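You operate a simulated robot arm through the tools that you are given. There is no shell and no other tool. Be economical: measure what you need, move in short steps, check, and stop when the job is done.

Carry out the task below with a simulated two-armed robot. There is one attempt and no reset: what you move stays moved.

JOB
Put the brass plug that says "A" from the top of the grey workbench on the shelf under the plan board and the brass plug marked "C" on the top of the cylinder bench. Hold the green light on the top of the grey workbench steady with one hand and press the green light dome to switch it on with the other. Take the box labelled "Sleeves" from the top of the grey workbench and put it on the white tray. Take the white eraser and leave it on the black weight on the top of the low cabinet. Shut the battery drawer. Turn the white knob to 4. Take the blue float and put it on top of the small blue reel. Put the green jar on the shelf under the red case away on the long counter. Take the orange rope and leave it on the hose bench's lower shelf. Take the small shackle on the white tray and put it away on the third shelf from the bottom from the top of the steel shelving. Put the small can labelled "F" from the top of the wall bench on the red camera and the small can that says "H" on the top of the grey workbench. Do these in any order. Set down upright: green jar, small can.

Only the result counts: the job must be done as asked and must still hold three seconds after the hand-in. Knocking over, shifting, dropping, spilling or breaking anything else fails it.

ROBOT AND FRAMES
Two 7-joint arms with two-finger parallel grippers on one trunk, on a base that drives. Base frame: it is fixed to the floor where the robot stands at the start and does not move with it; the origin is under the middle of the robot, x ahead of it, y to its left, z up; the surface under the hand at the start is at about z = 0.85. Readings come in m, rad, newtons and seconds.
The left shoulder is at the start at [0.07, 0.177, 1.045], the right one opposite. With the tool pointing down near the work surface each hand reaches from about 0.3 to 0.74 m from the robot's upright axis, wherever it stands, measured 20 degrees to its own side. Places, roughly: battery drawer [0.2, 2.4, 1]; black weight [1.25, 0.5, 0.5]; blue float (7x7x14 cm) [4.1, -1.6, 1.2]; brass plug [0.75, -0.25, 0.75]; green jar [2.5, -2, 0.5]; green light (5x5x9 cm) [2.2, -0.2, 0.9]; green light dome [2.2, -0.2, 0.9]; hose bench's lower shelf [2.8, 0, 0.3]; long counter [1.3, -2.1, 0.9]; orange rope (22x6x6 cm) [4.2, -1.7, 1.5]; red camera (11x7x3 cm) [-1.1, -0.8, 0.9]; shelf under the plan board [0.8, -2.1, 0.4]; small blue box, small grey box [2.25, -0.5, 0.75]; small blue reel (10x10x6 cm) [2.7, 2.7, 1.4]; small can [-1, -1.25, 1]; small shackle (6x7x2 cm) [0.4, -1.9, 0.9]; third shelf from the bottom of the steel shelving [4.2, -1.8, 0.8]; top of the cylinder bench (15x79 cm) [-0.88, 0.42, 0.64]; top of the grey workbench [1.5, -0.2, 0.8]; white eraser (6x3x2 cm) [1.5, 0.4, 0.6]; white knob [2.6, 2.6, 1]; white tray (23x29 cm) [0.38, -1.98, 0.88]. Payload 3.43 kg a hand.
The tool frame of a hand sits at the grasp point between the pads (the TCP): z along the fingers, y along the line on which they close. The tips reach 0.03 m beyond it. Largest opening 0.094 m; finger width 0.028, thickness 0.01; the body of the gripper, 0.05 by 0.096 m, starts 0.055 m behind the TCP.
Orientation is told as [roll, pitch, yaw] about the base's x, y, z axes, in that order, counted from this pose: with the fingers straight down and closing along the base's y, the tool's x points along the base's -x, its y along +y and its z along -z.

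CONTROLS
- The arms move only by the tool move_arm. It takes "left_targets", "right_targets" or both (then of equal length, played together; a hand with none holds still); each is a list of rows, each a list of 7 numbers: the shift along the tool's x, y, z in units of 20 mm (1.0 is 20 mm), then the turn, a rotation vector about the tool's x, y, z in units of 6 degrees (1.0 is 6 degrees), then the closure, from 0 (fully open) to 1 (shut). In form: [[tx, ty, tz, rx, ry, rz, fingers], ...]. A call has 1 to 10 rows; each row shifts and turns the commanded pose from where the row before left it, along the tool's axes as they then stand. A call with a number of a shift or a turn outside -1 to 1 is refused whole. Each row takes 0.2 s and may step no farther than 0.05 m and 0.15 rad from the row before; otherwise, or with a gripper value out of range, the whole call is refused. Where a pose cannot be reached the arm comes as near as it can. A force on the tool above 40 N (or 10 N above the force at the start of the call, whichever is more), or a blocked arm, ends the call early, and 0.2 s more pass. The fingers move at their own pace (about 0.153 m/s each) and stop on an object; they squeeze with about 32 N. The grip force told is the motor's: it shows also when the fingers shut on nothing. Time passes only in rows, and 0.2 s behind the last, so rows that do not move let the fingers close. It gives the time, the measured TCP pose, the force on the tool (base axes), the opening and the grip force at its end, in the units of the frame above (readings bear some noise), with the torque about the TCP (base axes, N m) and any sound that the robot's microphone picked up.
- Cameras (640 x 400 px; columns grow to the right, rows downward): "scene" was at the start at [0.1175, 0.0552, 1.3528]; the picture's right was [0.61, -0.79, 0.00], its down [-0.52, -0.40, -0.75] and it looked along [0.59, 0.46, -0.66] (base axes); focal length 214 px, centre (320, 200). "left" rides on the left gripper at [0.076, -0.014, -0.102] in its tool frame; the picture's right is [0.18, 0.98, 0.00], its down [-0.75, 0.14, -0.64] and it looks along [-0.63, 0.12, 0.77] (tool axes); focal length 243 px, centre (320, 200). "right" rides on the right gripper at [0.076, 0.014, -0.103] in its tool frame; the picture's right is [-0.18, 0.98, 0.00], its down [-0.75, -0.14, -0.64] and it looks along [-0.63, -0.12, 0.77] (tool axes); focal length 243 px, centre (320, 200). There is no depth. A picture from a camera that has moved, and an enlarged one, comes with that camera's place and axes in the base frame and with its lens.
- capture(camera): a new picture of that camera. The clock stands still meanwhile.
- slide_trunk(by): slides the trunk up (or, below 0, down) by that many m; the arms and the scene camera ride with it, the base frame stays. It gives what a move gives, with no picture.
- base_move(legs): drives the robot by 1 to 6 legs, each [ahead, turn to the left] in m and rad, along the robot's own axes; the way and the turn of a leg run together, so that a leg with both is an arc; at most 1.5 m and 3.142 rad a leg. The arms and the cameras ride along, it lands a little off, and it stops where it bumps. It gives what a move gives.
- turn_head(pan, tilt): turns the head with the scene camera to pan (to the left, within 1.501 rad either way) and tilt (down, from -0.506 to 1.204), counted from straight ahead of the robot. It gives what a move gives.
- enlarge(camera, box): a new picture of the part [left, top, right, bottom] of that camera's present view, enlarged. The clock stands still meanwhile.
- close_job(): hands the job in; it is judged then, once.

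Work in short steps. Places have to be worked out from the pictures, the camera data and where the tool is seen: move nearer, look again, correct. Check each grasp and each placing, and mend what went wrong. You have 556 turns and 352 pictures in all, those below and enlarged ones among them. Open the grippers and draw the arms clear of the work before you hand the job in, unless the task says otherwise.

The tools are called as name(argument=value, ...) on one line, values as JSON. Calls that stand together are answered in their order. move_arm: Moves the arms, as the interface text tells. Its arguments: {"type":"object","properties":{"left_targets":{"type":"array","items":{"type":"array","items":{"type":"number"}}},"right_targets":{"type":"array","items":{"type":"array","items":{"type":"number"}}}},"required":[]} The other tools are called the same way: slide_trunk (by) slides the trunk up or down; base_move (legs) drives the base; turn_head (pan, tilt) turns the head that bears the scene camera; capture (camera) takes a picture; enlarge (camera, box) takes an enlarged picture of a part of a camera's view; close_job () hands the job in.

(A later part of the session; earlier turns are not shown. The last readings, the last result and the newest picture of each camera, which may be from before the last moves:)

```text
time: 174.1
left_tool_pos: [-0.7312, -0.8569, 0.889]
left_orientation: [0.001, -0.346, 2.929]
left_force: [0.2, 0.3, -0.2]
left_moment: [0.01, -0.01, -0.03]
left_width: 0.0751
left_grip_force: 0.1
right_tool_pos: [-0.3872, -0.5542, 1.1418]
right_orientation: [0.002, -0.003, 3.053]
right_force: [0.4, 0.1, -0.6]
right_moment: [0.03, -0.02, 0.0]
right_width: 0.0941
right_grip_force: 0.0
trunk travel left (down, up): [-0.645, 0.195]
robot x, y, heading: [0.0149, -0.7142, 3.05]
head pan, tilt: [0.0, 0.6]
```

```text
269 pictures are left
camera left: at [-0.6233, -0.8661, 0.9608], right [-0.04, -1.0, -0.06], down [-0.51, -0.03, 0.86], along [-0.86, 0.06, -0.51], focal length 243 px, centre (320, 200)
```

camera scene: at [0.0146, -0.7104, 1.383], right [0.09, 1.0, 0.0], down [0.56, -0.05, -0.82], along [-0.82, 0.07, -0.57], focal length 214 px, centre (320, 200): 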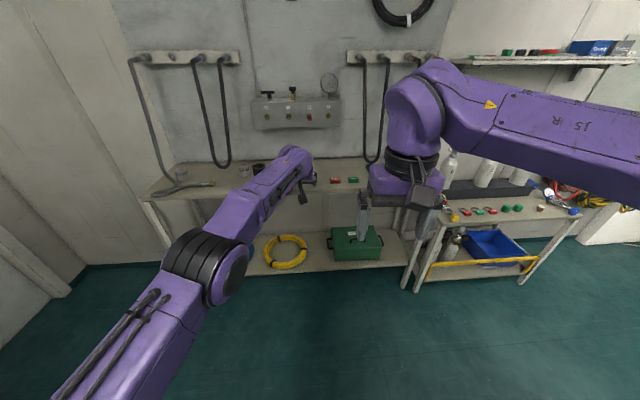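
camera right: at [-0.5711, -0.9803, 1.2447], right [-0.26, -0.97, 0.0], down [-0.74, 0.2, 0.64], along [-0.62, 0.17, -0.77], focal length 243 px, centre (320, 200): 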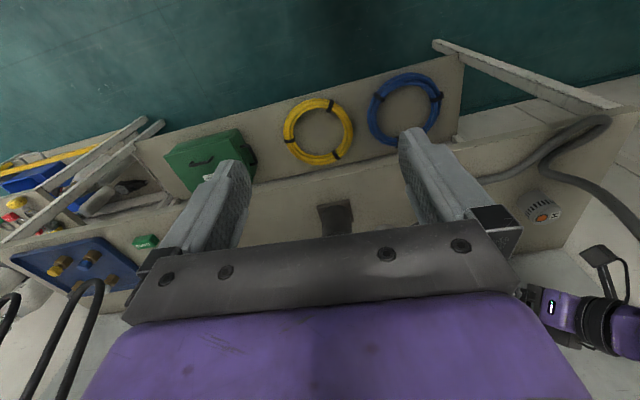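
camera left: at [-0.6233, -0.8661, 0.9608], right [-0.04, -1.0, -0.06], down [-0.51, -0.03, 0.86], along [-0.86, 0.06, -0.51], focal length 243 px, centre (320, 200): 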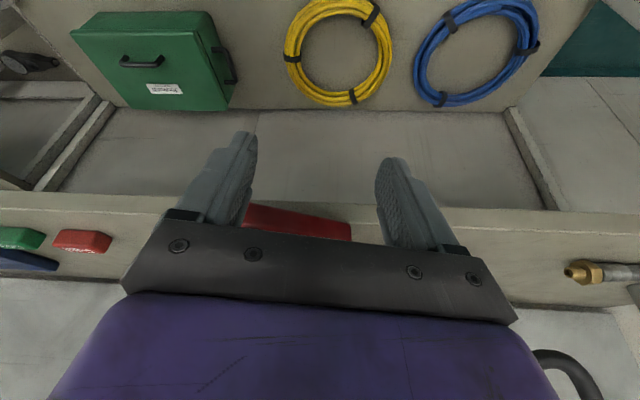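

Shift the hand 1 cm right and approach; then push in small increments.

move_arm(left_targets=[[0, -0.5, 0, 0, 0, 0, 0.2], [0, 0, 0, 0, 0, 0, 0.2]])

base_move(legs=[[0.07, 0]])

capture(camera="left")

enlarge(camera="scene", box=[200, 140, 400, 265])

```text
time: 174.7
left_tool_pos: [-0.7287, -0.848, 0.8881]
left_orientation: [-0.002, -0.343, 2.931]
left_force: [-0.3, 0.1, -0.5]
left_moment: [0.0, -0.01, -0.01]
left_width: 0.075
left_grip_force: 0.2
right_tool_pos: [-0.3882, -0.5553, 1.1414]
right_orientation: [0.0, 0.0, 3.054]
right_force: [0.6, 0.6, -0.5]
right_moment: [0.0, -0.03, 0.0]
right_width: 0.0938
right_grip_force: 0.1
trunk travel left (down, up): [-0.645, 0.195]
robot x, y, heading: [0.0208, -0.7154, 3.058]
head pan, tilt: [0.0, 0.6]
```

```text
time: 175.8
left_tool_pos: [-0.7988, -0.8409, 0.8853]
left_orientation: [0.0, -0.333, 2.931]
left_force: [-0.8, -0.8, -0.3]
left_moment: [0.04, -0.03, 0.01]
left_width: 0.0751
left_grip_force: 0.0
right_tool_pos: [-0.4606, -0.5477, 1.1414]
right_orientation: [0.0, 0.001, 3.054]
right_force: [-1.3, -0.5, 0.4]
right_moment: [0.01, -0.01, 0.01]
right_width: 0.0942
right_grip_force: 0.1
trunk travel left (down, up): [-0.645, 0.195]
robot x, y, heading: [-0.0549, -0.7087, 3.052]
head pan, tilt: [0.0, 0.6]
stopped in leg 1: the force on the tool passed its limit at 52 N (the readings are from after the stop); the commanded pose is now the measured one
```

```text
268 pictures are left
camera left: at [-0.6929, -0.8502, 0.9589], right [-0.03, -1.0, -0.06], down [-0.52, -0.03, 0.85], along [-0.85, 0.06, -0.52], focal length 243 px, centre (320, 200)
```

left: 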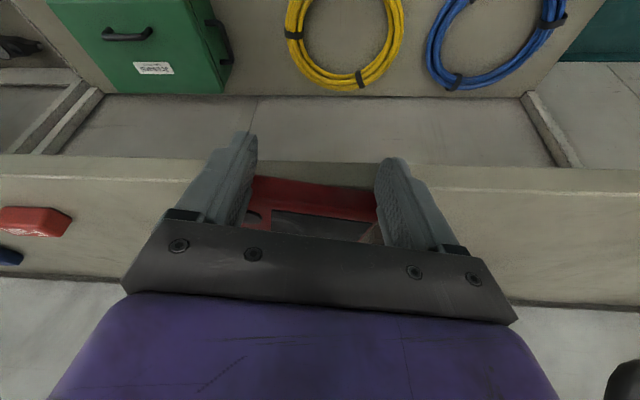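

```text
3.20 times, centred on (300, 202) of scene
camera zoom: at [-0.1947, -0.6921, 1.3826], right [0.09, 1.0, 0.0], down [0.56, -0.05, -0.82], along [-0.82, 0.07, -0.57], focal length 686 px, centre (384, 192)
```

zoom: 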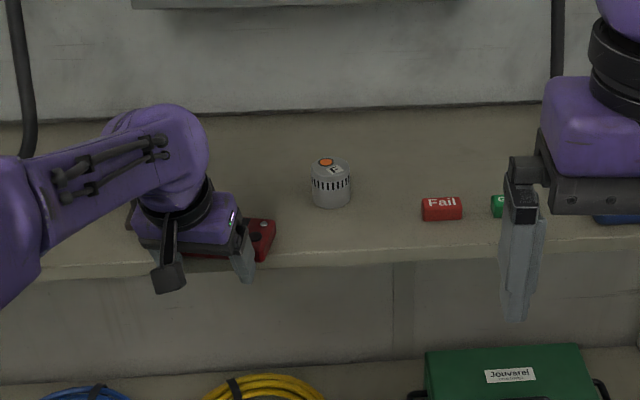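

enlarge(camera="left", box=[200, 110, 440, 260])

enlarge(camera="scene", box=[220, 180, 300, 230])

```text
2.67 times, centred on (320, 185) of left
camera zoom: at [-0.6929, -0.8502, 0.9589], right [-0.03, -1.0, -0.06], down [-0.52, -0.03, 0.85], along [-0.85, 0.06, -0.52], focal length 647 px, centre (320, 240)
```

zoom: 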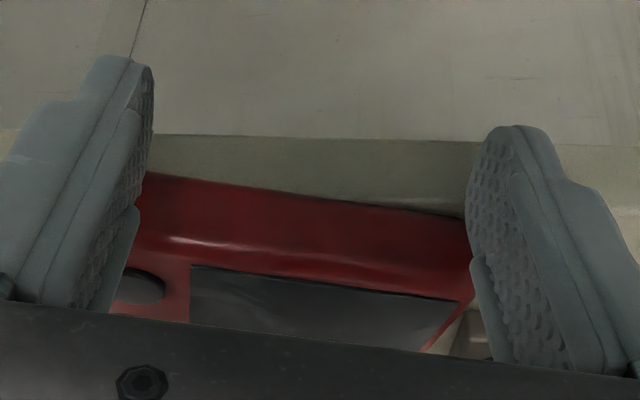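

```text
8.00 times, centred on (260, 205) of scene
camera zoom: at [-0.1947, -0.6921, 1.3826], right [0.09, 1.0, 0.0], down [0.56, -0.05, -0.82], along [-0.82, 0.07, -0.57], focal length 1716 px, centre (800, 160)
```

zoom: 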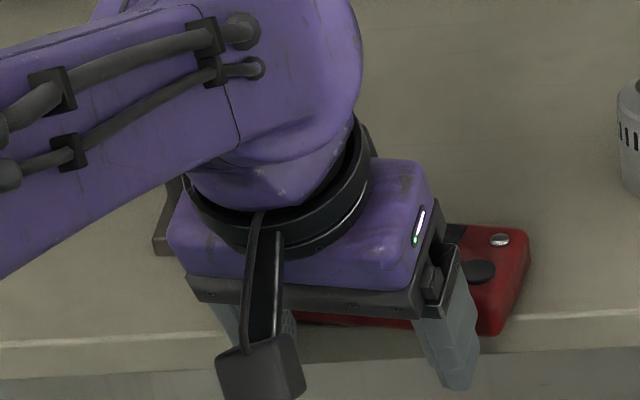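

The -y finger likely caught the bench edge (bench top is probably ~0.858). Back off, raise 9 mm, shift 2 cm right to centre on the camera, and try again.

base_move(legs=[[-0.04, 0]])

move_arm(left_targets=[[-0.18, -1, -0.5, 0, 0, 0, 0.2], [0, 0, 0, 0, 0, 0, 0.2]])

capture(camera="left")

```text
time: 176.7
left_tool_pos: [-0.7582, -0.8459, 0.8867]
left_orientation: [0.003, -0.334, 2.929]
left_force: [0.8, -0.9, -0.1]
left_moment: [-0.03, 0.0, -0.03]
left_width: 0.075
left_grip_force: 0.0
right_tool_pos: [-0.4199, -0.5516, 1.1398]
right_orientation: [0.001, -0.001, 3.054]
right_force: [-0.3, 0.3, 0.0]
right_moment: [-0.04, -0.02, -0.02]
right_width: 0.0939
right_grip_force: 0.1
trunk travel left (down, up): [-0.645, 0.195]
robot x, y, heading: [-0.0147, -0.7086, 3.055]
head pan, tilt: [0.0, 0.6]
```

```text
time: 177.3
left_tool_pos: [-0.7517, -0.8282, 0.8982]
left_orientation: [0.002, -0.333, 2.932]
left_force: [0.2, -0.9, 1.0]
left_moment: [0.06, 0.0, 0.03]
left_width: 0.0753
left_grip_force: 0.0
right_tool_pos: [-0.417, -0.5518, 1.1421]
right_orientation: [0.001, -0.002, 3.054]
right_force: [0.3, -0.4, 1.0]
right_moment: [0.0, 0.02, 0.01]
right_width: 0.0938
right_grip_force: 0.1
trunk travel left (down, up): [-0.645, 0.195]
robot x, y, heading: [-0.014, -0.7119, 3.05]
head pan, tilt: [0.0, 0.6]
```

```text
264 pictures are left
camera left: at [-0.6455, -0.8362, 0.9702], right [-0.03, -1.0, -0.06], down [-0.52, -0.03, 0.85], along [-0.85, 0.06, -0.52], focal length 243 px, centre (320, 200)
```

left: 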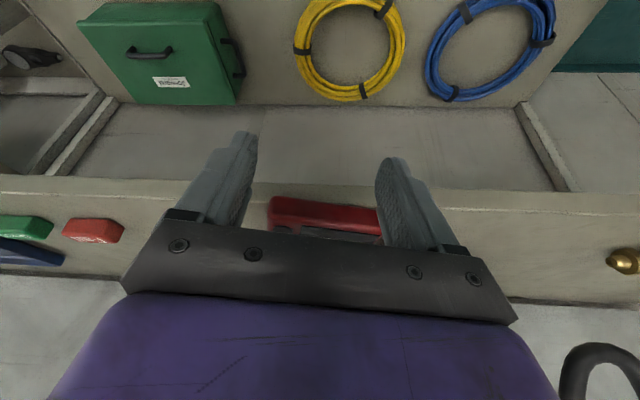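

move_arm(left_targets=[[0, 0.25, 0, 0, 0, 0, 0.2], [0, 0, 0, 0, 0, 0, 0.2]])

base_move(legs=[[0.05, 0]])

enlarge(camera="left", box=[200, 110, 440, 260])

enlarge(camera="scene", box=[200, 160, 320, 235])

```text
time: 177.9
left_tool_pos: [-0.753, -0.8316, 0.899]
left_orientation: [0.001, -0.335, 2.931]
left_force: [-0.1, -0.2, 0.6]
left_moment: [-0.01, 0.0, 0.0]
left_width: 0.0749
left_grip_force: 0.0
right_tool_pos: [-0.4188, -0.5513, 1.1417]
right_orientation: [0.001, 0.0, 3.054]
right_force: [0.7, 0.1, 0.5]
right_moment: [-0.03, 0.02, 0.0]
right_width: 0.0938
right_grip_force: 0.1
trunk travel left (down, up): [-0.645, 0.195]
robot x, y, heading: [-0.012, -0.7127, 3.055]
head pan, tilt: [0.0, 0.6]
```

```text
time: 178.8
left_tool_pos: [-0.7989, -0.8278, 0.9017]
left_orientation: [0.003, -0.337, 2.932]
left_force: [0.0, 0.4, 0.0]
left_moment: [0.0, 0.06, -0.02]
left_width: 0.0754
left_grip_force: 0.1
right_tool_pos: [-0.4634, -0.5488, 1.1438]
right_orientation: [0.001, -0.007, 3.053]
right_force: [0.6, -0.2, -0.4]
right_moment: [0.02, 0.0, 0.0]
right_width: 0.0942
right_grip_force: 0.0
trunk travel left (down, up): [-0.645, 0.195]
robot x, y, heading: [-0.0637, -0.7048, 3.054]
head pan, tilt: [0.0, 0.6]
```

```text
2.67 times, centred on (320, 185) of left
camera zoom: at [-0.6931, -0.8369, 0.9742], right [-0.03, -1.0, -0.06], down [-0.51, -0.03, 0.86], along [-0.86, 0.06, -0.51], focal length 647 px, centre (320, 240)
```

zoom: 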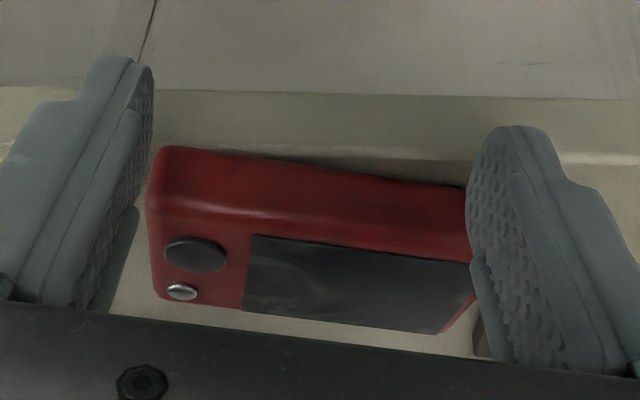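

```text
5.33 times, centred on (260, 198) of scene
camera zoom: at [-0.1956, -0.6922, 1.3837], right [0.09, 1.0, 0.0], down [0.56, -0.05, -0.83], along [-0.82, 0.07, -0.56], focal length 1144 px, centre (640, 213)
```

zoom: 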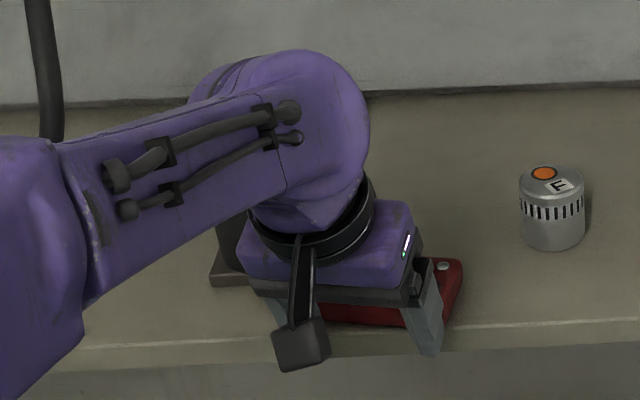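

The camera is already squarer and back on the bench (front face x≈-0.85). Lower the fingers 5 mm and push on in steps.

move_arm(left_targets=[[0.09, 0, 0.24, 0, 0, 0, 0.2], [0, 0, 0, 0, 0, 0, 0.2]])

base_move(legs=[[0.07, 0]])

enlarge(camera="left", box=[200, 110, 440, 260])

```text
time: 179.4
left_tool_pos: [-0.8034, -0.8278, 0.8932]
left_orientation: [0.002, -0.335, 2.932]
left_force: [-0.3, 0.2, -0.1]
left_moment: [0.02, 0.0, -0.01]
left_width: 0.075
left_grip_force: 0.1
right_tool_pos: [-0.4679, -0.5471, 1.1422]
right_orientation: [0.001, -0.004, 3.053]
right_force: [0.3, 0.3, 0.2]
right_moment: [0.01, -0.02, -0.01]
right_width: 0.094
right_grip_force: 0.2
trunk travel left (down, up): [-0.645, 0.195]
robot x, y, heading: [-0.0621, -0.7081, 3.056]
head pan, tilt: [0.0, 0.6]
```

```text
time: 180.4
left_tool_pos: [-0.8744, -0.8205, 0.8933]
left_orientation: [0.002, -0.336, 2.93]
left_force: [2.5, -1.0, 5.0]
left_moment: [0.12, -0.09, -0.11]
left_width: 0.0747
left_grip_force: 0.1
right_tool_pos: [-0.5402, -0.5408, 1.1425]
right_orientation: [0.001, -0.004, 3.054]
right_force: [0.7, 0.6, 0.4]
right_moment: [0.0, 0.03, 0.03]
right_width: 0.0941
right_grip_force: 0.0
trunk travel left (down, up): [-0.645, 0.195]
robot x, y, heading: [-0.1385, -0.6989, 3.055]
head pan, tilt: [0.0, 0.6]
```

```text
2.67 times, centred on (320, 185) of left
camera zoom: at [-0.7687, -0.8293, 0.9657], right [-0.04, -1.0, -0.06], down [-0.52, -0.03, 0.85], along [-0.85, 0.06, -0.52], focal length 647 px, centre (320, 240)
```

zoom: 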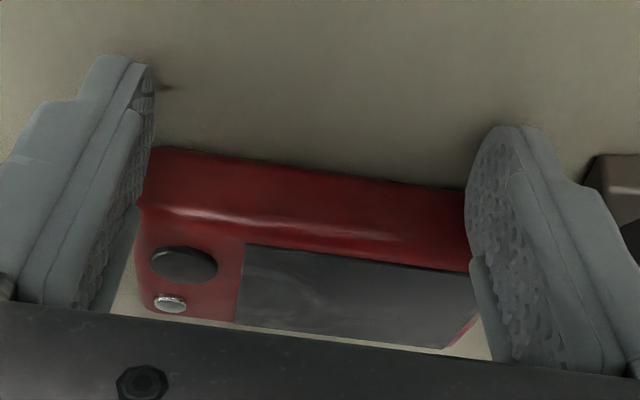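

Works: it is flush and moving. Raise 2 mm and keep pushing.

move_arm(left_targets=[[-0.03, 0, -0.1, 0, 0, 0, 0.2]])

base_move(legs=[[0.08, 0]])

enlarge(camera="left", box=[200, 110, 440, 260])

capture(camera="scene")

```text
time: 180.8
left_tool_pos: [-0.8758, -0.8201, 0.8945]
left_orientation: [0.003, -0.334, 2.929]
left_force: [-0.5, 0.7, -0.7]
left_moment: [0.01, 0.0, 0.04]
left_width: 0.075
left_grip_force: 0.0
right_tool_pos: [-0.54, -0.5407, 1.1415]
right_orientation: [0.001, -0.002, 3.053]
right_force: [-0.1, -0.6, -0.1]
right_moment: [-0.02, 0.01, -0.01]
right_width: 0.0944
right_grip_force: 0.1
trunk travel left (down, up): [-0.645, 0.195]
robot x, y, heading: [-0.1385, -0.7022, 3.053]
head pan, tilt: [0.0, 0.6]
```

```text
time: 181.9
left_tool_pos: [-0.9527, -0.8126, 0.8948]
left_orientation: [0.001, -0.335, 2.93]
left_force: [-0.3, 0.4, -0.4]
left_moment: [0.02, -0.03, 0.02]
left_width: 0.0754
left_grip_force: 0.2
right_tool_pos: [-0.6178, -0.5336, 1.1413]
right_orientation: [-0.001, -0.002, 3.053]
right_force: [-0.5, 0.5, 0.3]
right_moment: [-0.03, -0.05, 0.0]
right_width: 0.0939
right_grip_force: 0.1
trunk travel left (down, up): [-0.645, 0.195]
robot x, y, heading: [-0.214, -0.6941, 3.054]
head pan, tilt: [0.0, 0.6]
```

```text
2.67 times, centred on (320, 185) of left
camera zoom: at [-0.8467, -0.8216, 0.9673], right [-0.04, -1.0, -0.06], down [-0.52, -0.03, 0.85], along [-0.85, 0.06, -0.52], focal length 647 px, centre (320, 240)
```

zoom: 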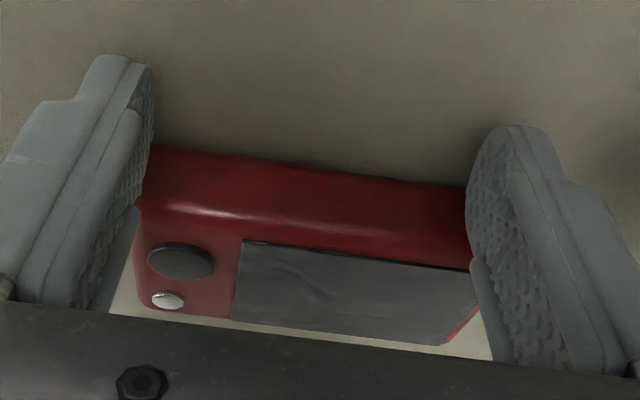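

```text
259 pictures are left
camera scene: at [-0.3507, -0.6783, 1.3829], right [0.09, 1.0, 0.0], down [0.56, -0.05, -0.82], along [-0.82, 0.07, -0.57], focal length 214 px, centre (320, 200)
```

scene: 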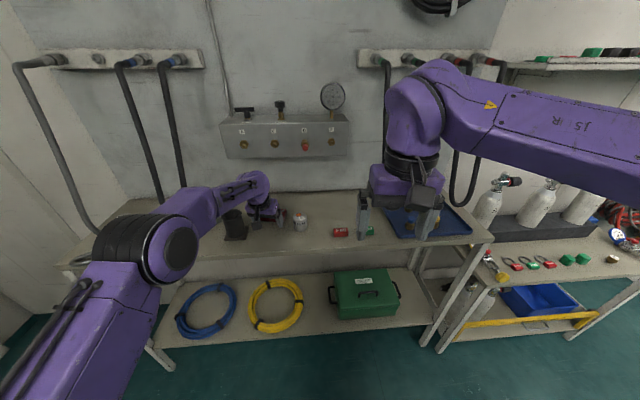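

Centre now ≈(-1.023,-0.813); 3 cm more to go.

base_move(legs=[[0.029, 0]])

enlarge(camera="left", box=[200, 110, 440, 260])

base_move(legs=[[-0.25, 0]])

capture(camera="scene")

capture(camera="left")

```text
time: 182.7
left_tool_pos: [-0.9804, -0.8118, 0.8947]
left_orientation: [0.002, -0.333, 2.928]
left_force: [0.2, -0.4, 0.0]
left_moment: [-0.03, 0.02, 0.0]
left_width: 0.0753
left_grip_force: 0.1
right_tool_pos: [-0.6454, -0.5315, 1.1421]
right_orientation: [-0.001, -0.003, 3.052]
right_force: [-0.5, -0.3, -0.1]
right_moment: [-0.03, 0.01, -0.01]
right_width: 0.0941
right_grip_force: 0.1
trunk travel left (down, up): [-0.645, 0.195]
robot x, y, heading: [-0.2439, -0.6909, 3.052]
head pan, tilt: [0.0, 0.6]
```

```text
2.67 times, centred on (320, 185) of left
camera zoom: at [-0.8746, -0.8193, 0.9674], right [-0.04, -1.0, -0.06], down [-0.52, -0.03, 0.85], along [-0.85, 0.06, -0.52], focal length 647 px, centre (320, 240)
```

zoom: 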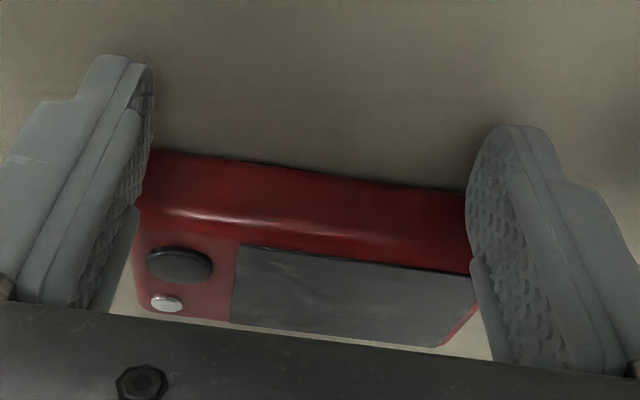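

```text
time: 184.6
left_tool_pos: [-0.7263, -0.8352, 0.8938]
left_orientation: [0.002, -0.333, 2.932]
left_force: [0.1, 0.3, -0.2]
left_moment: [-0.04, 0.02, -0.01]
left_width: 0.0754
left_grip_force: 0.0
right_tool_pos: [-0.3912, -0.5552, 1.1429]
right_orientation: [0.0, -0.004, 3.057]
right_force: [-0.4, 0.5, -0.2]
right_moment: [-0.01, 0.05, 0.01]
right_width: 0.094
right_grip_force: 0.0
trunk travel left (down, up): [-0.645, 0.195]
robot x, y, heading: [0.0089, -0.712, 3.061]
head pan, tilt: [0.0, 0.6]
```

```text
257 pictures are left
camera scene: at [-0.1244, -0.6986, 1.3829], right [0.09, 1.0, 0.0], down [0.56, -0.05, -0.82], along [-0.82, 0.07, -0.57], focal length 214 px, centre (320, 200)
```

scene: 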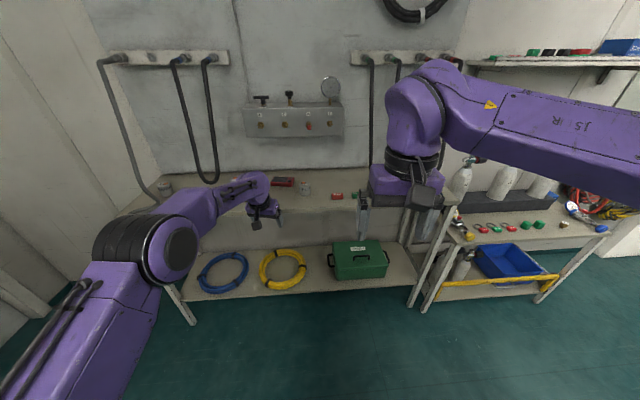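

```text
256 pictures are left
camera left: at [-0.6198, -0.8435, 0.967], right [-0.03, -1.0, -0.06], down [-0.52, -0.03, 0.85], along [-0.85, 0.06, -0.52], focal length 243 px, centre (320, 200)
```

left: 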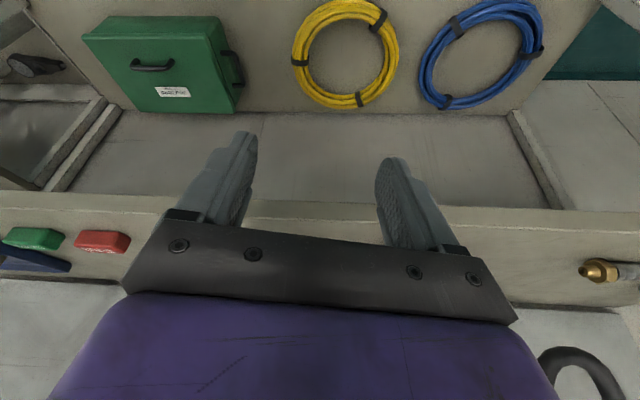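

Camera is back at its place. Now re-tilt the left hand to 45°, raise it, and move over to re-pick can F at ≈(-0.938,-0.70).

move_arm(left_targets=[[-0.95, -0.5, -0.58, 0, -1, 0, 0], [-0.95, -0.5, -0.58, 0, -1, 0, 0], [-0.95, -0.5, -0.58, 0, -1, 0, 0], [-0.95, -0.5, -0.58, 0, -1, 0, 0], [-0.95, -0.5, -0.3, 0, -0.4, 0, 0], [0, -0.8, 0, -0.7, 0, -0.7, 0], [0, -0.8, 0, -0.2, 0, -0.2, 0], [0, -0.8, 0, 0, 0, 0, 0], [0, -0.7, 0, 0, 0, 0, 0]])

capture(camera="left")

enlarge(camera="scene", box=[200, 140, 400, 265])

```text
time: 186.6
left_tool_pos: [-0.7632, -0.7117, 0.9885]
left_orientation: [0.003, -0.796, 3.065]
left_force: [0.1, 0.1, -0.1]
left_moment: [-0.01, -0.03, 0.03]
left_width: 0.0939
left_grip_force: 0.0
right_tool_pos: [-0.3922, -0.5526, 1.1426]
right_orientation: [0.001, -0.003, 3.057]
right_force: [0.1, -0.9, 0.1]
right_moment: [0.0, -0.04, 0.03]
right_width: 0.0945
right_grip_force: 0.0
trunk travel left (down, up): [-0.645, 0.195]
robot x, y, heading: [0.0128, -0.713, 3.056]
head pan, tilt: [0.0, 0.6]
```

```text
255 pictures are left
camera left: at [-0.6363, -0.7085, 1.0061], right [0.06, -0.99, -0.13], down [-0.08, -0.13, 0.99], along [-1.0, -0.04, -0.09], focal length 243 px, centre (320, 200)
```

left: 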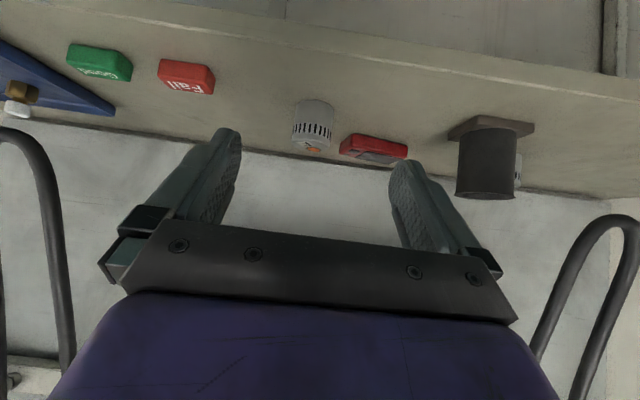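

```text
3.20 times, centred on (300, 202) of scene
camera zoom: at [-0.1241, -0.6977, 1.383], right [0.09, 1.0, 0.0], down [0.56, -0.05, -0.82], along [-0.82, 0.07, -0.57], focal length 686 px, centre (384, 192)
```

zoom: 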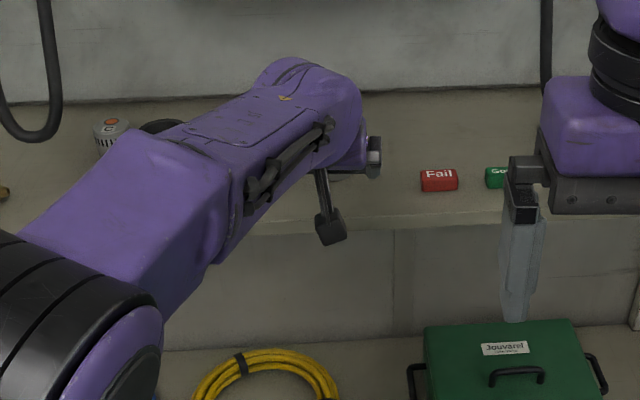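

F at ≈(-0.934,-0.698), right in line. Base ahead 16.5 cm, then lower around it.

base_move(legs=[[0.165, 0]])

capture(camera="left")

```text
time: 188.0
left_tool_pos: [-0.9251, -0.7031, 0.9884]
left_orientation: [0.001, -0.796, 3.072]
left_force: [-0.7, 0.3, 0.5]
left_moment: [-0.01, -0.01, 0.03]
left_width: 0.0942
left_grip_force: 0.1
right_tool_pos: [-0.555, -0.5418, 1.1422]
right_orientation: [0.001, -0.004, 3.059]
right_force: [0.4, -0.3, -0.1]
right_moment: [-0.01, 0.0, -0.01]
right_width: 0.0938
right_grip_force: 0.0
trunk travel left (down, up): [-0.645, 0.195]
robot x, y, heading: [-0.1497, -0.6969, 3.058]
head pan, tilt: [0.0, 0.6]
```

```text
253 pictures are left
camera left: at [-0.7986, -0.6984, 1.0062], right [0.06, -0.99, -0.13], down [-0.08, -0.13, 0.99], along [-1.0, -0.05, -0.09], focal length 243 px, centre (320, 200)
```

left: 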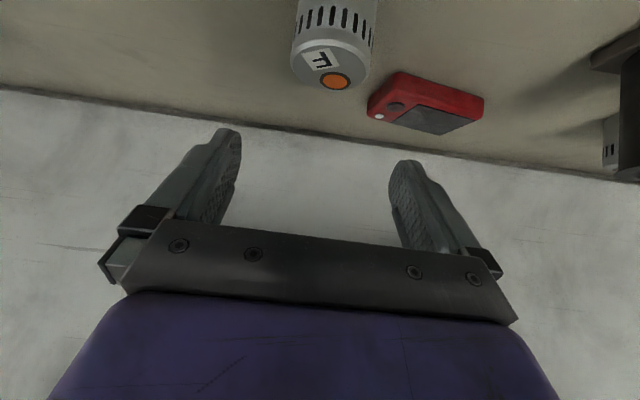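

Lower 7.5 cm around the can.

move_arm(left_targets=[[0.7, 0, 0.7, 0, 0, 0, 0.05], [0.7, 0, 0.7, 0, 0, 0, 0.05], [0.7, 0, 0.7, 0, 0, 0, 0.05], [0.55, 0, 0.55, 0, 0, 0, 0.05], [0, 0, 0, 0, 0, 0, 0.05]])

capture(camera="left")

```text
time: 189.2
left_tool_pos: [-0.9266, -0.7022, 0.9145]
left_orientation: [0.003, -0.796, 3.07]
left_force: [-0.2, -0.2, -0.9]
left_moment: [0.0, -0.01, 0.03]
left_width: 0.0895
left_grip_force: 0.2
right_tool_pos: [-0.5538, -0.5432, 1.1428]
right_orientation: [0.0, -0.003, 3.059]
right_force: [-0.2, 0.5, 0.0]
right_moment: [0.0, -0.01, 0.0]
right_width: 0.0939
right_grip_force: 0.0
trunk travel left (down, up): [-0.645, 0.195]
robot x, y, heading: [-0.1446, -0.7004, 3.059]
head pan, tilt: [0.0, 0.6]
```

```text
252 pictures are left
camera left: at [-0.7992, -0.6967, 0.9321], right [0.06, -0.99, -0.13], down [-0.08, -0.13, 0.99], along [-1.0, -0.05, -0.09], focal length 243 px, centre (320, 200)
```

left: 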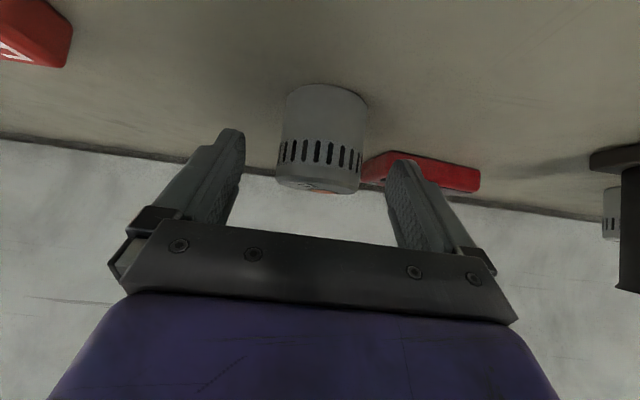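

move_arm(left_targets=[[-0.3, 0, 0.45, 0, 0, 0, 0.05], [0, 0, 0, 0, 0, 0, 1], [0, 0, 0, 0, 0, 0, 1], [0, 0, 0, 0, 0, 0, 1], [0, 0, 0, 0, 0, 0, 1]])

capture(camera="left")

```text
time: 190.4
left_tool_pos: [-0.9366, -0.7019, 0.9112]
left_orientation: [0.0, -0.793, 3.07]
left_force: [0.2, -0.2, -0.9]
left_moment: [0.02, 0.0, 0.01]
left_width: 0.0487
left_grip_force: 32.4
right_tool_pos: [-0.5545, -0.5428, 1.1429]
right_orientation: [-0.001, -0.002, 3.059]
right_force: [-0.5, 0.8, 0.2]
right_moment: [-0.01, 0.01, 0.01]
right_width: 0.0942
right_grip_force: 0.1
trunk travel left (down, up): [-0.645, 0.195]
robot x, y, heading: [-0.149, -0.7028, 3.06]
head pan, tilt: [0.0, 0.6]
```

```text
251 pictures are left
camera left: at [-0.8098, -0.697, 0.9303], right [0.06, -0.99, -0.13], down [-0.08, -0.13, 0.99], along [-1.0, -0.05, -0.09], focal length 243 px, centre (320, 200)
```

left: 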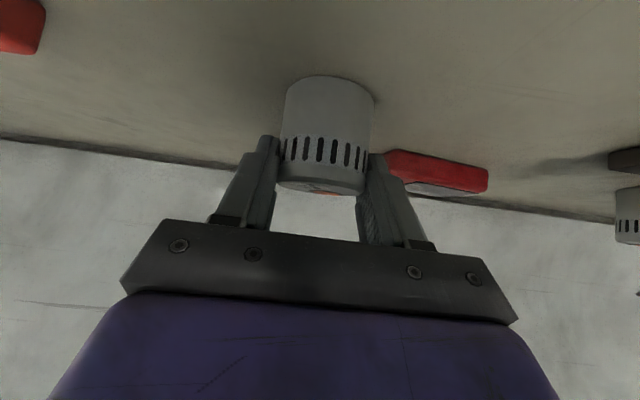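

The grip is at the tips, a bit behind the can's centre. Reopen, advance 1.2 cm via the base, and re-grip.

move_arm(left_targets=[[0, 0, 0, 0, 0, 0, 0.2], [0, 0, 0, 0, 0, 0, 0.1], [0, 0, 0, 0, 0, 0, 0.1]])

base_move(legs=[[0.015, 0]])

move_arm(left_targets=[[0, 0, 0, 0, 0, 0, 1], [0, 0, 0, 0, 0, 0, 1], [0, 0, 0, 0, 0, 0, 1], [0, 0, 0, 0, 0, 0, 1]])

capture(camera="left")

```text
time: 191.2
left_tool_pos: [-0.9367, -0.7017, 0.9124]
left_orientation: [0.001, -0.795, 3.07]
left_force: [0.7, 0.9, -0.7]
left_moment: [-0.01, 0.01, 0.01]
left_width: 0.0846
left_grip_force: 0.1
right_tool_pos: [-0.5548, -0.5431, 1.142]
right_orientation: [0.002, -0.003, 3.06]
right_force: [-0.9, 0.0, 0.5]
right_moment: [0.01, -0.01, -0.01]
right_width: 0.0939
right_grip_force: 0.0
trunk travel left (down, up): [-0.645, 0.195]
robot x, y, heading: [-0.1501, -0.7006, 3.06]
head pan, tilt: [0.0, 0.6]
```

```text
time: 192.0
left_tool_pos: [-0.9491, -0.7021, 0.9148]
left_orientation: [0.002, -0.798, 3.071]
left_force: [-0.3, 0.1, 0.5]
left_moment: [0.01, 0.03, -0.01]
left_width: 0.0844
left_grip_force: 0.2
right_tool_pos: [-0.5679, -0.5423, 1.1428]
right_orientation: [0.001, -0.006, 3.061]
right_force: [0.5, 0.5, 0.1]
right_moment: [0.0, 0.02, 0.0]
right_width: 0.0939
right_grip_force: 0.1
trunk travel left (down, up): [-0.645, 0.195]
robot x, y, heading: [-0.1669, -0.7005, 3.059]
head pan, tilt: [0.0, 0.6]
```

```text
time: 193.0
left_tool_pos: [-0.9514, -0.7003, 0.9129]
left_orientation: [0.0, -0.796, 3.069]
left_force: [-1.0, 0.6, -0.5]
left_moment: [-0.02, 0.06, -0.01]
left_width: 0.0528
left_grip_force: 31.5
right_tool_pos: [-0.5694, -0.5413, 1.1427]
right_orientation: [0.001, -0.004, 3.06]
right_force: [-0.1, -0.8, 0.2]
right_moment: [0.02, 0.03, 0.04]
right_width: 0.094
right_grip_force: 0.1
trunk travel left (down, up): [-0.645, 0.195]
robot x, y, heading: [-0.1603, -0.7024, 3.062]
head pan, tilt: [0.0, 0.6]
```

```text
250 pictures are left
camera left: at [-0.8245, -0.6958, 0.9307], right [0.06, -0.99, -0.13], down [-0.08, -0.13, 0.99], along [-1.0, -0.05, -0.09], focal length 243 px, centre (320, 200)
```

left: 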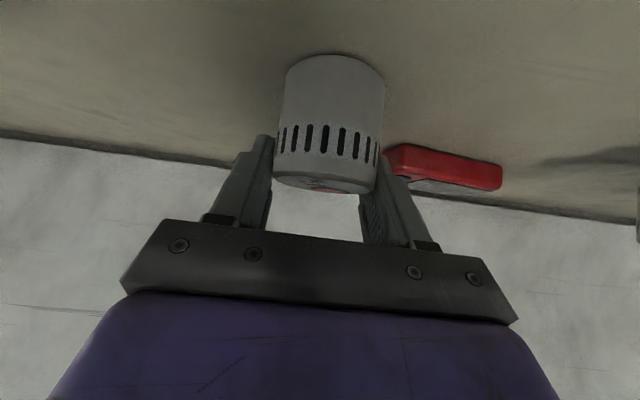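

Full diameter now. Lift 11 cm.

move_arm(left_targets=[[-0.5, 0, -0.5, 0, 0, 0, 1], [-0.7, 0, -0.7, 0, 0, 0, 1], [-0.7, 0, -0.7, 0, 0, 0, 1], [-0.7, 0, -0.7, 0, 0, 0, 1], [-0.7, 0, -0.7, 0, 0, 0, 1], [-0.6, 0, -0.6, 0, 0, 0, 1], [0, 1, 0, 0, 0, 0, 1], [0, 1, 0, 0, 0, 0, 1], [0, 1, 0, 0, 0, 0, 1], [0, 1, 0, 0, 0, 0, 1]])

capture(camera="left")

enlarge(camera="left", box=[280, 0, 480, 125])

```text
time: 195.2
left_tool_pos: [-0.9568, -0.781, 1.0224]
left_orientation: [0.001, -0.794, 3.07]
left_force: [-0.2, -1.2, -1.6]
left_moment: [0.0, 0.02, -0.03]
left_width: 0.053
left_grip_force: 32.1
right_tool_pos: [-0.569, -0.5427, 1.1428]
right_orientation: [0.0, -0.002, 3.062]
right_force: [0.2, 0.4, 1.2]
right_moment: [0.0, 0.0, 0.0]
right_width: 0.0942
right_grip_force: 0.0
trunk travel left (down, up): [-0.645, 0.195]
robot x, y, heading: [-0.1657, -0.7018, 3.058]
head pan, tilt: [0.0, 0.6]
```

```text
249 pictures are left
camera left: at [-0.83, -0.7762, 1.0411], right [0.06, -0.99, -0.13], down [-0.08, -0.14, 0.99], along [-1.0, -0.05, -0.09], focal length 243 px, centre (320, 200)
```

left: 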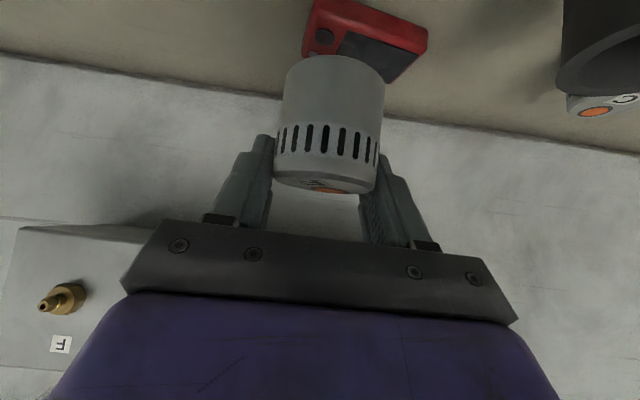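

```text
3.20 times, centred on (380, 62) of left
camera zoom: at [-0.83, -0.7762, 1.0411], right [0.06, -0.99, -0.13], down [-0.08, -0.14, 0.99], along [-1.0, -0.05, -0.09], focal length 776 px, centre (128, 640)
```

zoom: 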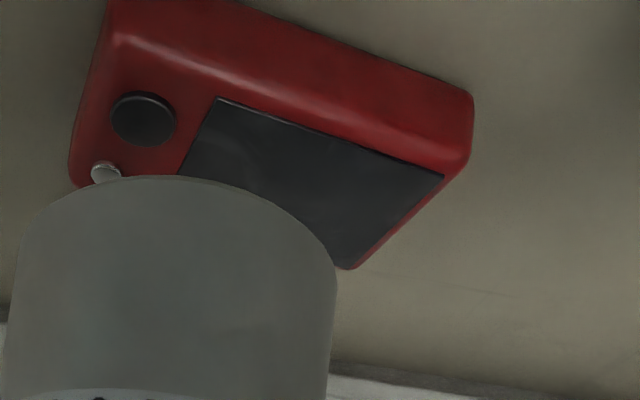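

Camera centre ≈(-1.043,-0.806), ~1.3 cm from its original place: good. Shift the hand left 4.5 cm, base ahead 8.5 cm, above the screen centre (-1.042,-0.82).

move_arm(left_targets=[[0, 1, 0, 0, 0, 0, 1], [0, 1, 0, 0, 0, 0, 1], [0, 0.3, 0, 0, 0, 0, 1], [0, 0, 0, 0, 0, 0, 1]])

base_move(legs=[[0.085, 0]])

move_arm(left_targets=[[0.7, 0, 0.7, 0, 0, 0, 1], [0.7, 0, 0.7, 0, 0, 0, 1], [0.7, 0, 0.7, 0, 0, 0, 1], [0, 0, 0, 0, 0, 0, 1]])

capture(camera="left")

```text
time: 196.2
left_tool_pos: [-0.959, -0.8261, 1.0206]
left_orientation: [0.0, -0.796, 3.072]
left_force: [-1.0, 0.4, -0.5]
left_moment: [0.02, 0.02, 0.0]
left_width: 0.053
left_grip_force: 31.4
right_tool_pos: [-0.5692, -0.5425, 1.1415]
right_orientation: [0.001, -0.004, 3.061]
right_force: [0.3, 0.7, -0.7]
right_moment: [0.03, -0.02, 0.01]
right_width: 0.094
right_grip_force: 0.0
trunk travel left (down, up): [-0.645, 0.195]
robot x, y, heading: [-0.1661, -0.7007, 3.061]
head pan, tilt: [0.0, 0.6]
```

```text
time: 197.2
left_tool_pos: [-1.0403, -0.8194, 1.022]
left_orientation: [0.003, -0.797, 3.072]
left_force: [0.4, -0.4, -1.3]
left_moment: [0.02, 0.02, -0.01]
left_width: 0.0527
left_grip_force: 32.4
right_tool_pos: [-0.6511, -0.5361, 1.1431]
right_orientation: [-0.001, -0.007, 3.063]
right_force: [0.4, -0.8, 0.5]
right_moment: [0.01, 0.01, 0.0]
right_width: 0.0941
right_grip_force: 0.0
trunk travel left (down, up): [-0.645, 0.195]
robot x, y, heading: [-0.2499, -0.6919, 3.059]
head pan, tilt: [0.0, 0.6]
```

```text
time: 198.2
left_tool_pos: [-1.0404, -0.821, 0.9617]
left_orientation: [0.002, -0.795, 3.068]
left_force: [-0.3, 0.2, -0.4]
left_moment: [-0.03, -0.01, -0.02]
left_width: 0.0528
left_grip_force: 32.3
right_tool_pos: [-0.6538, -0.5353, 1.1419]
right_orientation: [0.003, -0.004, 3.063]
right_force: [0.6, -1.5, 0.2]
right_moment: [0.0, 0.02, -0.01]
right_width: 0.0939
right_grip_force: 0.1
trunk travel left (down, up): [-0.645, 0.195]
robot x, y, heading: [-0.2474, -0.6942, 3.06]
head pan, tilt: [0.0, 0.6]
```

```text
247 pictures are left
camera left: at [-0.9138, -0.816, 0.9807], right [0.06, -0.99, -0.13], down [-0.08, -0.13, 0.99], along [-1.0, -0.05, -0.09], focal length 243 px, centre (320, 200)
```

left: 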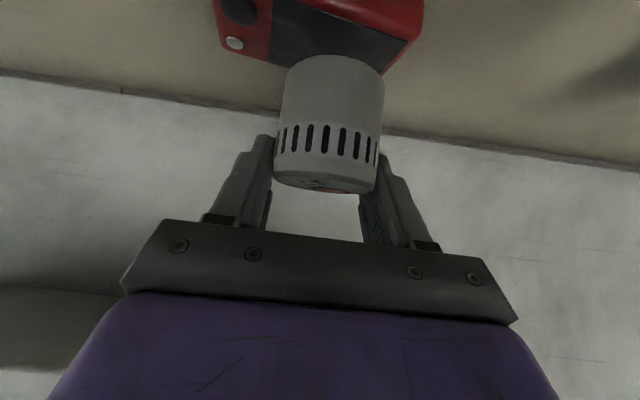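

Aligned over the screen. Lower to near contact (z≈0.94), then step.

move_arm(left_targets=[[0.35, 0, 0.35, 0, 0, 0, 1], [0.3, 0, 0.3, 0, 0, 0, 1], [0, 0, 0, 0, 0, 0, 1]])

move_arm(left_targets=[[0.11, 0, 0.11, 0, 0, 0, 1], [0, 0, 0, 0, 0, 0, 1]])

move_arm(left_targets=[[0.11, 0, 0.11, 0, 0, 0, 1], [0, 0, 0, 0, 0, 0, 1]])

capture(camera="left")

```text
time: 199.1
left_tool_pos: [-1.0418, -0.8198, 0.9427]
left_orientation: [0.001, -0.796, 3.068]
left_force: [0.2, 0.4, -1.3]
left_moment: [0.02, 0.04, -0.01]
left_width: 0.0528
left_grip_force: 31.9
right_tool_pos: [-0.6543, -0.5355, 1.1418]
right_orientation: [0.001, -0.004, 3.062]
right_force: [-0.7, 0.4, -0.1]
right_moment: [0.0, -0.05, 0.02]
right_width: 0.0941
right_grip_force: 0.0
trunk travel left (down, up): [-0.645, 0.195]
robot x, y, heading: [-0.2505, -0.6928, 3.059]
head pan, tilt: [0.0, 0.6]
```

```text
time: 199.7
left_tool_pos: [-1.0447, -0.8203, 0.9407]
left_orientation: [0.002, -0.794, 3.071]
left_force: [0.2, -0.6, -1.2]
left_moment: [0.02, 0.02, -0.01]
left_width: 0.053
left_grip_force: 32.2
right_tool_pos: [-0.6546, -0.5349, 1.1424]
right_orientation: [0.001, -0.003, 3.062]
right_force: [-0.1, -0.4, -0.2]
right_moment: [0.0, 0.02, -0.01]
right_width: 0.094
right_grip_force: 0.0
trunk travel left (down, up): [-0.645, 0.195]
robot x, y, heading: [-0.2452, -0.6909, 3.062]
head pan, tilt: [0.0, 0.6]
```

```text
time: 200.2
left_tool_pos: [-1.0432, -0.8196, 0.9368]
left_orientation: [0.002, -0.794, 3.072]
left_force: [-0.9, -0.4, -1.2]
left_moment: [0.0, 0.0, 0.01]
left_width: 0.053
left_grip_force: 31.9
right_tool_pos: [-0.6546, -0.5346, 1.143]
right_orientation: [0.0, -0.004, 3.063]
right_force: [0.0, 0.0, 0.4]
right_moment: [-0.02, -0.03, 0.02]
right_width: 0.0941
right_grip_force: 0.0
trunk travel left (down, up): [-0.645, 0.195]
robot x, y, heading: [-0.2506, -0.6942, 3.063]
head pan, tilt: [0.0, 0.6]
```

```text
246 pictures are left
camera left: at [-0.9167, -0.8149, 0.9552], right [0.06, -0.99, -0.13], down [-0.08, -0.13, 0.99], along [-1.0, -0.05, -0.09], focal length 243 px, centre (320, 200)
```

left: 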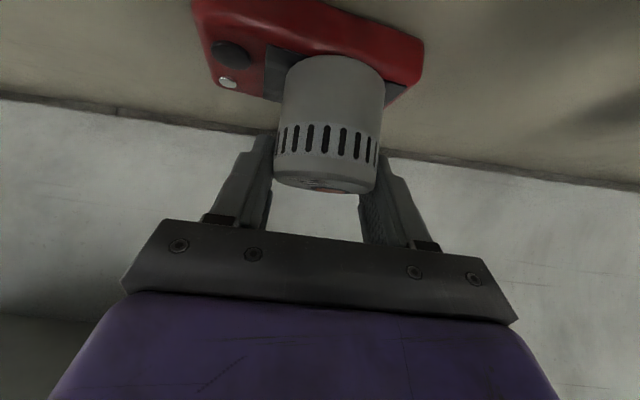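

move_arm(left_targets=[[0.11, 0, 0.11, 0, 0, 0, 1], [0, 0, 0, 0, 0, 0, 1]])

move_arm(left_targets=[[0.08, 0, 0.08, 0, 0, 0, 1], [0, 0, 0, 0, 0, 0, 1]])

move_arm(left_targets=[[0.08, 0, 0.08, 0, 0, 0, 1], [0, 0, 0, 0, 0, 0, 1]])

```text
time: 200.8
left_tool_pos: [-1.0437, -0.8197, 0.9358]
left_orientation: [0.002, -0.797, 3.07]
left_force: [-2.2, 0.4, 5.5]
left_moment: [-0.12, -0.08, -0.05]
left_width: 0.0525
left_grip_force: 31.8
right_tool_pos: [-0.6527, -0.5356, 1.143]
right_orientation: [0.003, -0.006, 3.063]
right_force: [-0.5, 0.4, -0.5]
right_moment: [0.01, 0.03, 0.0]
right_width: 0.0939
right_grip_force: 0.1
trunk travel left (down, up): [-0.645, 0.195]
robot x, y, heading: [-0.2471, -0.6962, 3.068]
head pan, tilt: [0.0, 0.6]
```

```text
time: 201.4
left_tool_pos: [-1.0426, -0.8202, 0.9355]
left_orientation: [0.002, -0.804, 3.071]
left_force: [-5.1, -0.3, 14.9]
left_moment: [-0.2, -0.07, -0.06]
left_width: 0.0526
left_grip_force: 31.8
right_tool_pos: [-0.6516, -0.5358, 1.1438]
right_orientation: [0.003, -0.006, 3.063]
right_force: [0.1, -0.2, 0.0]
right_moment: [0.01, 0.0, -0.01]
right_width: 0.0941
right_grip_force: 0.0
trunk travel left (down, up): [-0.645, 0.195]
robot x, y, heading: [-0.2468, -0.6917, 3.063]
head pan, tilt: [0.0, 0.6]
```

```text
time: 202.1
left_tool_pos: [-1.0412, -0.8196, 0.9352]
left_orientation: [0.001, -0.804, 3.07]
left_force: [-8.1, -0.7, 24.1]
left_moment: [-0.12, -0.19, 0.01]
left_width: 0.0527
left_grip_force: 32.0
right_tool_pos: [-0.6507, -0.5358, 1.1437]
right_orientation: [0.001, -0.008, 3.062]
right_force: [-0.1, -1.1, -0.5]
right_moment: [-0.02, -0.01, 0.0]
right_width: 0.0942
right_grip_force: 0.1
trunk travel left (down, up): [-0.645, 0.195]
robot x, y, heading: [-0.2457, -0.698, 3.063]
head pan, tilt: [0.0, 0.6]
```

Firm contact. Ease off, open fully, raise vertically 8 cm, and check.

move_arm(left_targets=[[-0.17, 0, -0.17, 0, 0, 0, 1], [0, 0, 0, 0, 0, 0, 0.6], [0, 0, 0, 0, 0, 0, 0.2], [0, 0, 0, 0, 0, 0, 0.1], [0, 0, 0, 0, 0, 0, 0.1]])

capture(camera="left")

```text
time: 203.2
left_tool_pos: [-1.0429, -0.8192, 0.9331]
left_orientation: [0.002, -0.793, 3.072]
left_force: [0.2, 0.0, -0.1]
left_moment: [0.06, 0.0, 0.05]
left_width: 0.0844
left_grip_force: 0.1
right_tool_pos: [-0.6546, -0.5355, 1.1406]
right_orientation: [0.0, -0.005, 3.064]
right_force: [0.8, 0.0, 0.2]
right_moment: [0.0, -0.01, 0.02]
right_width: 0.094
right_grip_force: 0.1
trunk travel left (down, up): [-0.645, 0.195]
robot x, y, heading: [-0.25, -0.6922, 3.064]
head pan, tilt: [0.0, 0.6]
```

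```text
245 pictures are left
camera left: at [-0.9161, -0.8152, 0.9521], right [0.06, -0.99, -0.13], down [-0.08, -0.13, 0.99], along [-0.99, -0.05, -0.09], focal length 243 px, centre (320, 200)
```

left: 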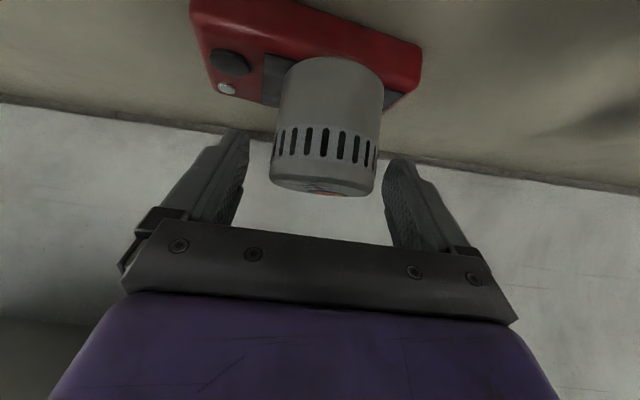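

Free. Raise and back away.

move_arm(left_targets=[[-0.7, 0, -0.7, 0, 0, 0, 0], [-0.7, 0, -0.7, 0, 0, 0, 0], [-0.7, 0, -0.7, 0, 0, 0, 0]])

base_move(legs=[[-0.25, 0]])

capture(camera="left")

```text
time: 204.1
left_tool_pos: [-1.0416, -0.8205, 0.996]
left_orientation: [0.003, -0.794, 3.071]
left_force: [0.1, -0.6, 0.0]
left_moment: [0.01, 0.02, 0.03]
left_width: 0.0939
left_grip_force: 0.0
right_tool_pos: [-0.6532, -0.5351, 1.1433]
right_orientation: [0.0, -0.004, 3.064]
right_force: [-0.3, 0.3, -0.8]
right_moment: [0.04, 0.01, -0.02]
right_width: 0.0941
right_grip_force: 0.1
trunk travel left (down, up): [-0.645, 0.195]
robot x, y, heading: [-0.2472, -0.6916, 3.06]
head pan, tilt: [0.0, 0.6]
```

```text
time: 205.9
left_tool_pos: [-0.7924, -0.8407, 0.9941]
left_orientation: [0.001, -0.795, 3.072]
left_force: [0.4, 0.3, 0.1]
left_moment: [0.01, 0.0, 0.01]
left_width: 0.0938
left_grip_force: 0.1
right_tool_pos: [-0.4044, -0.5556, 1.1413]
right_orientation: [0.0, -0.004, 3.063]
right_force: [0.4, 0.1, -0.1]
right_moment: [-0.02, -0.03, -0.01]
right_width: 0.0944
right_grip_force: 0.0
trunk travel left (down, up): [-0.645, 0.195]
robot x, y, heading: [0.0034, -0.7129, 3.066]
head pan, tilt: [0.0, 0.6]
```

```text
244 pictures are left
camera left: at [-0.6649, -0.8358, 1.0128], right [0.06, -0.99, -0.13], down [-0.08, -0.13, 0.99], along [-0.99, -0.05, -0.09], focal length 243 px, centre (320, 200)
```

left: 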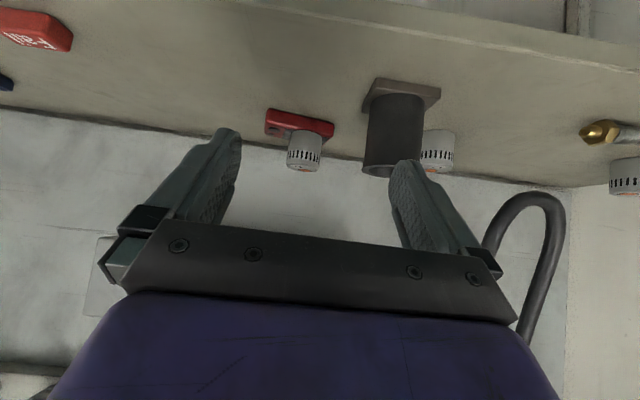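

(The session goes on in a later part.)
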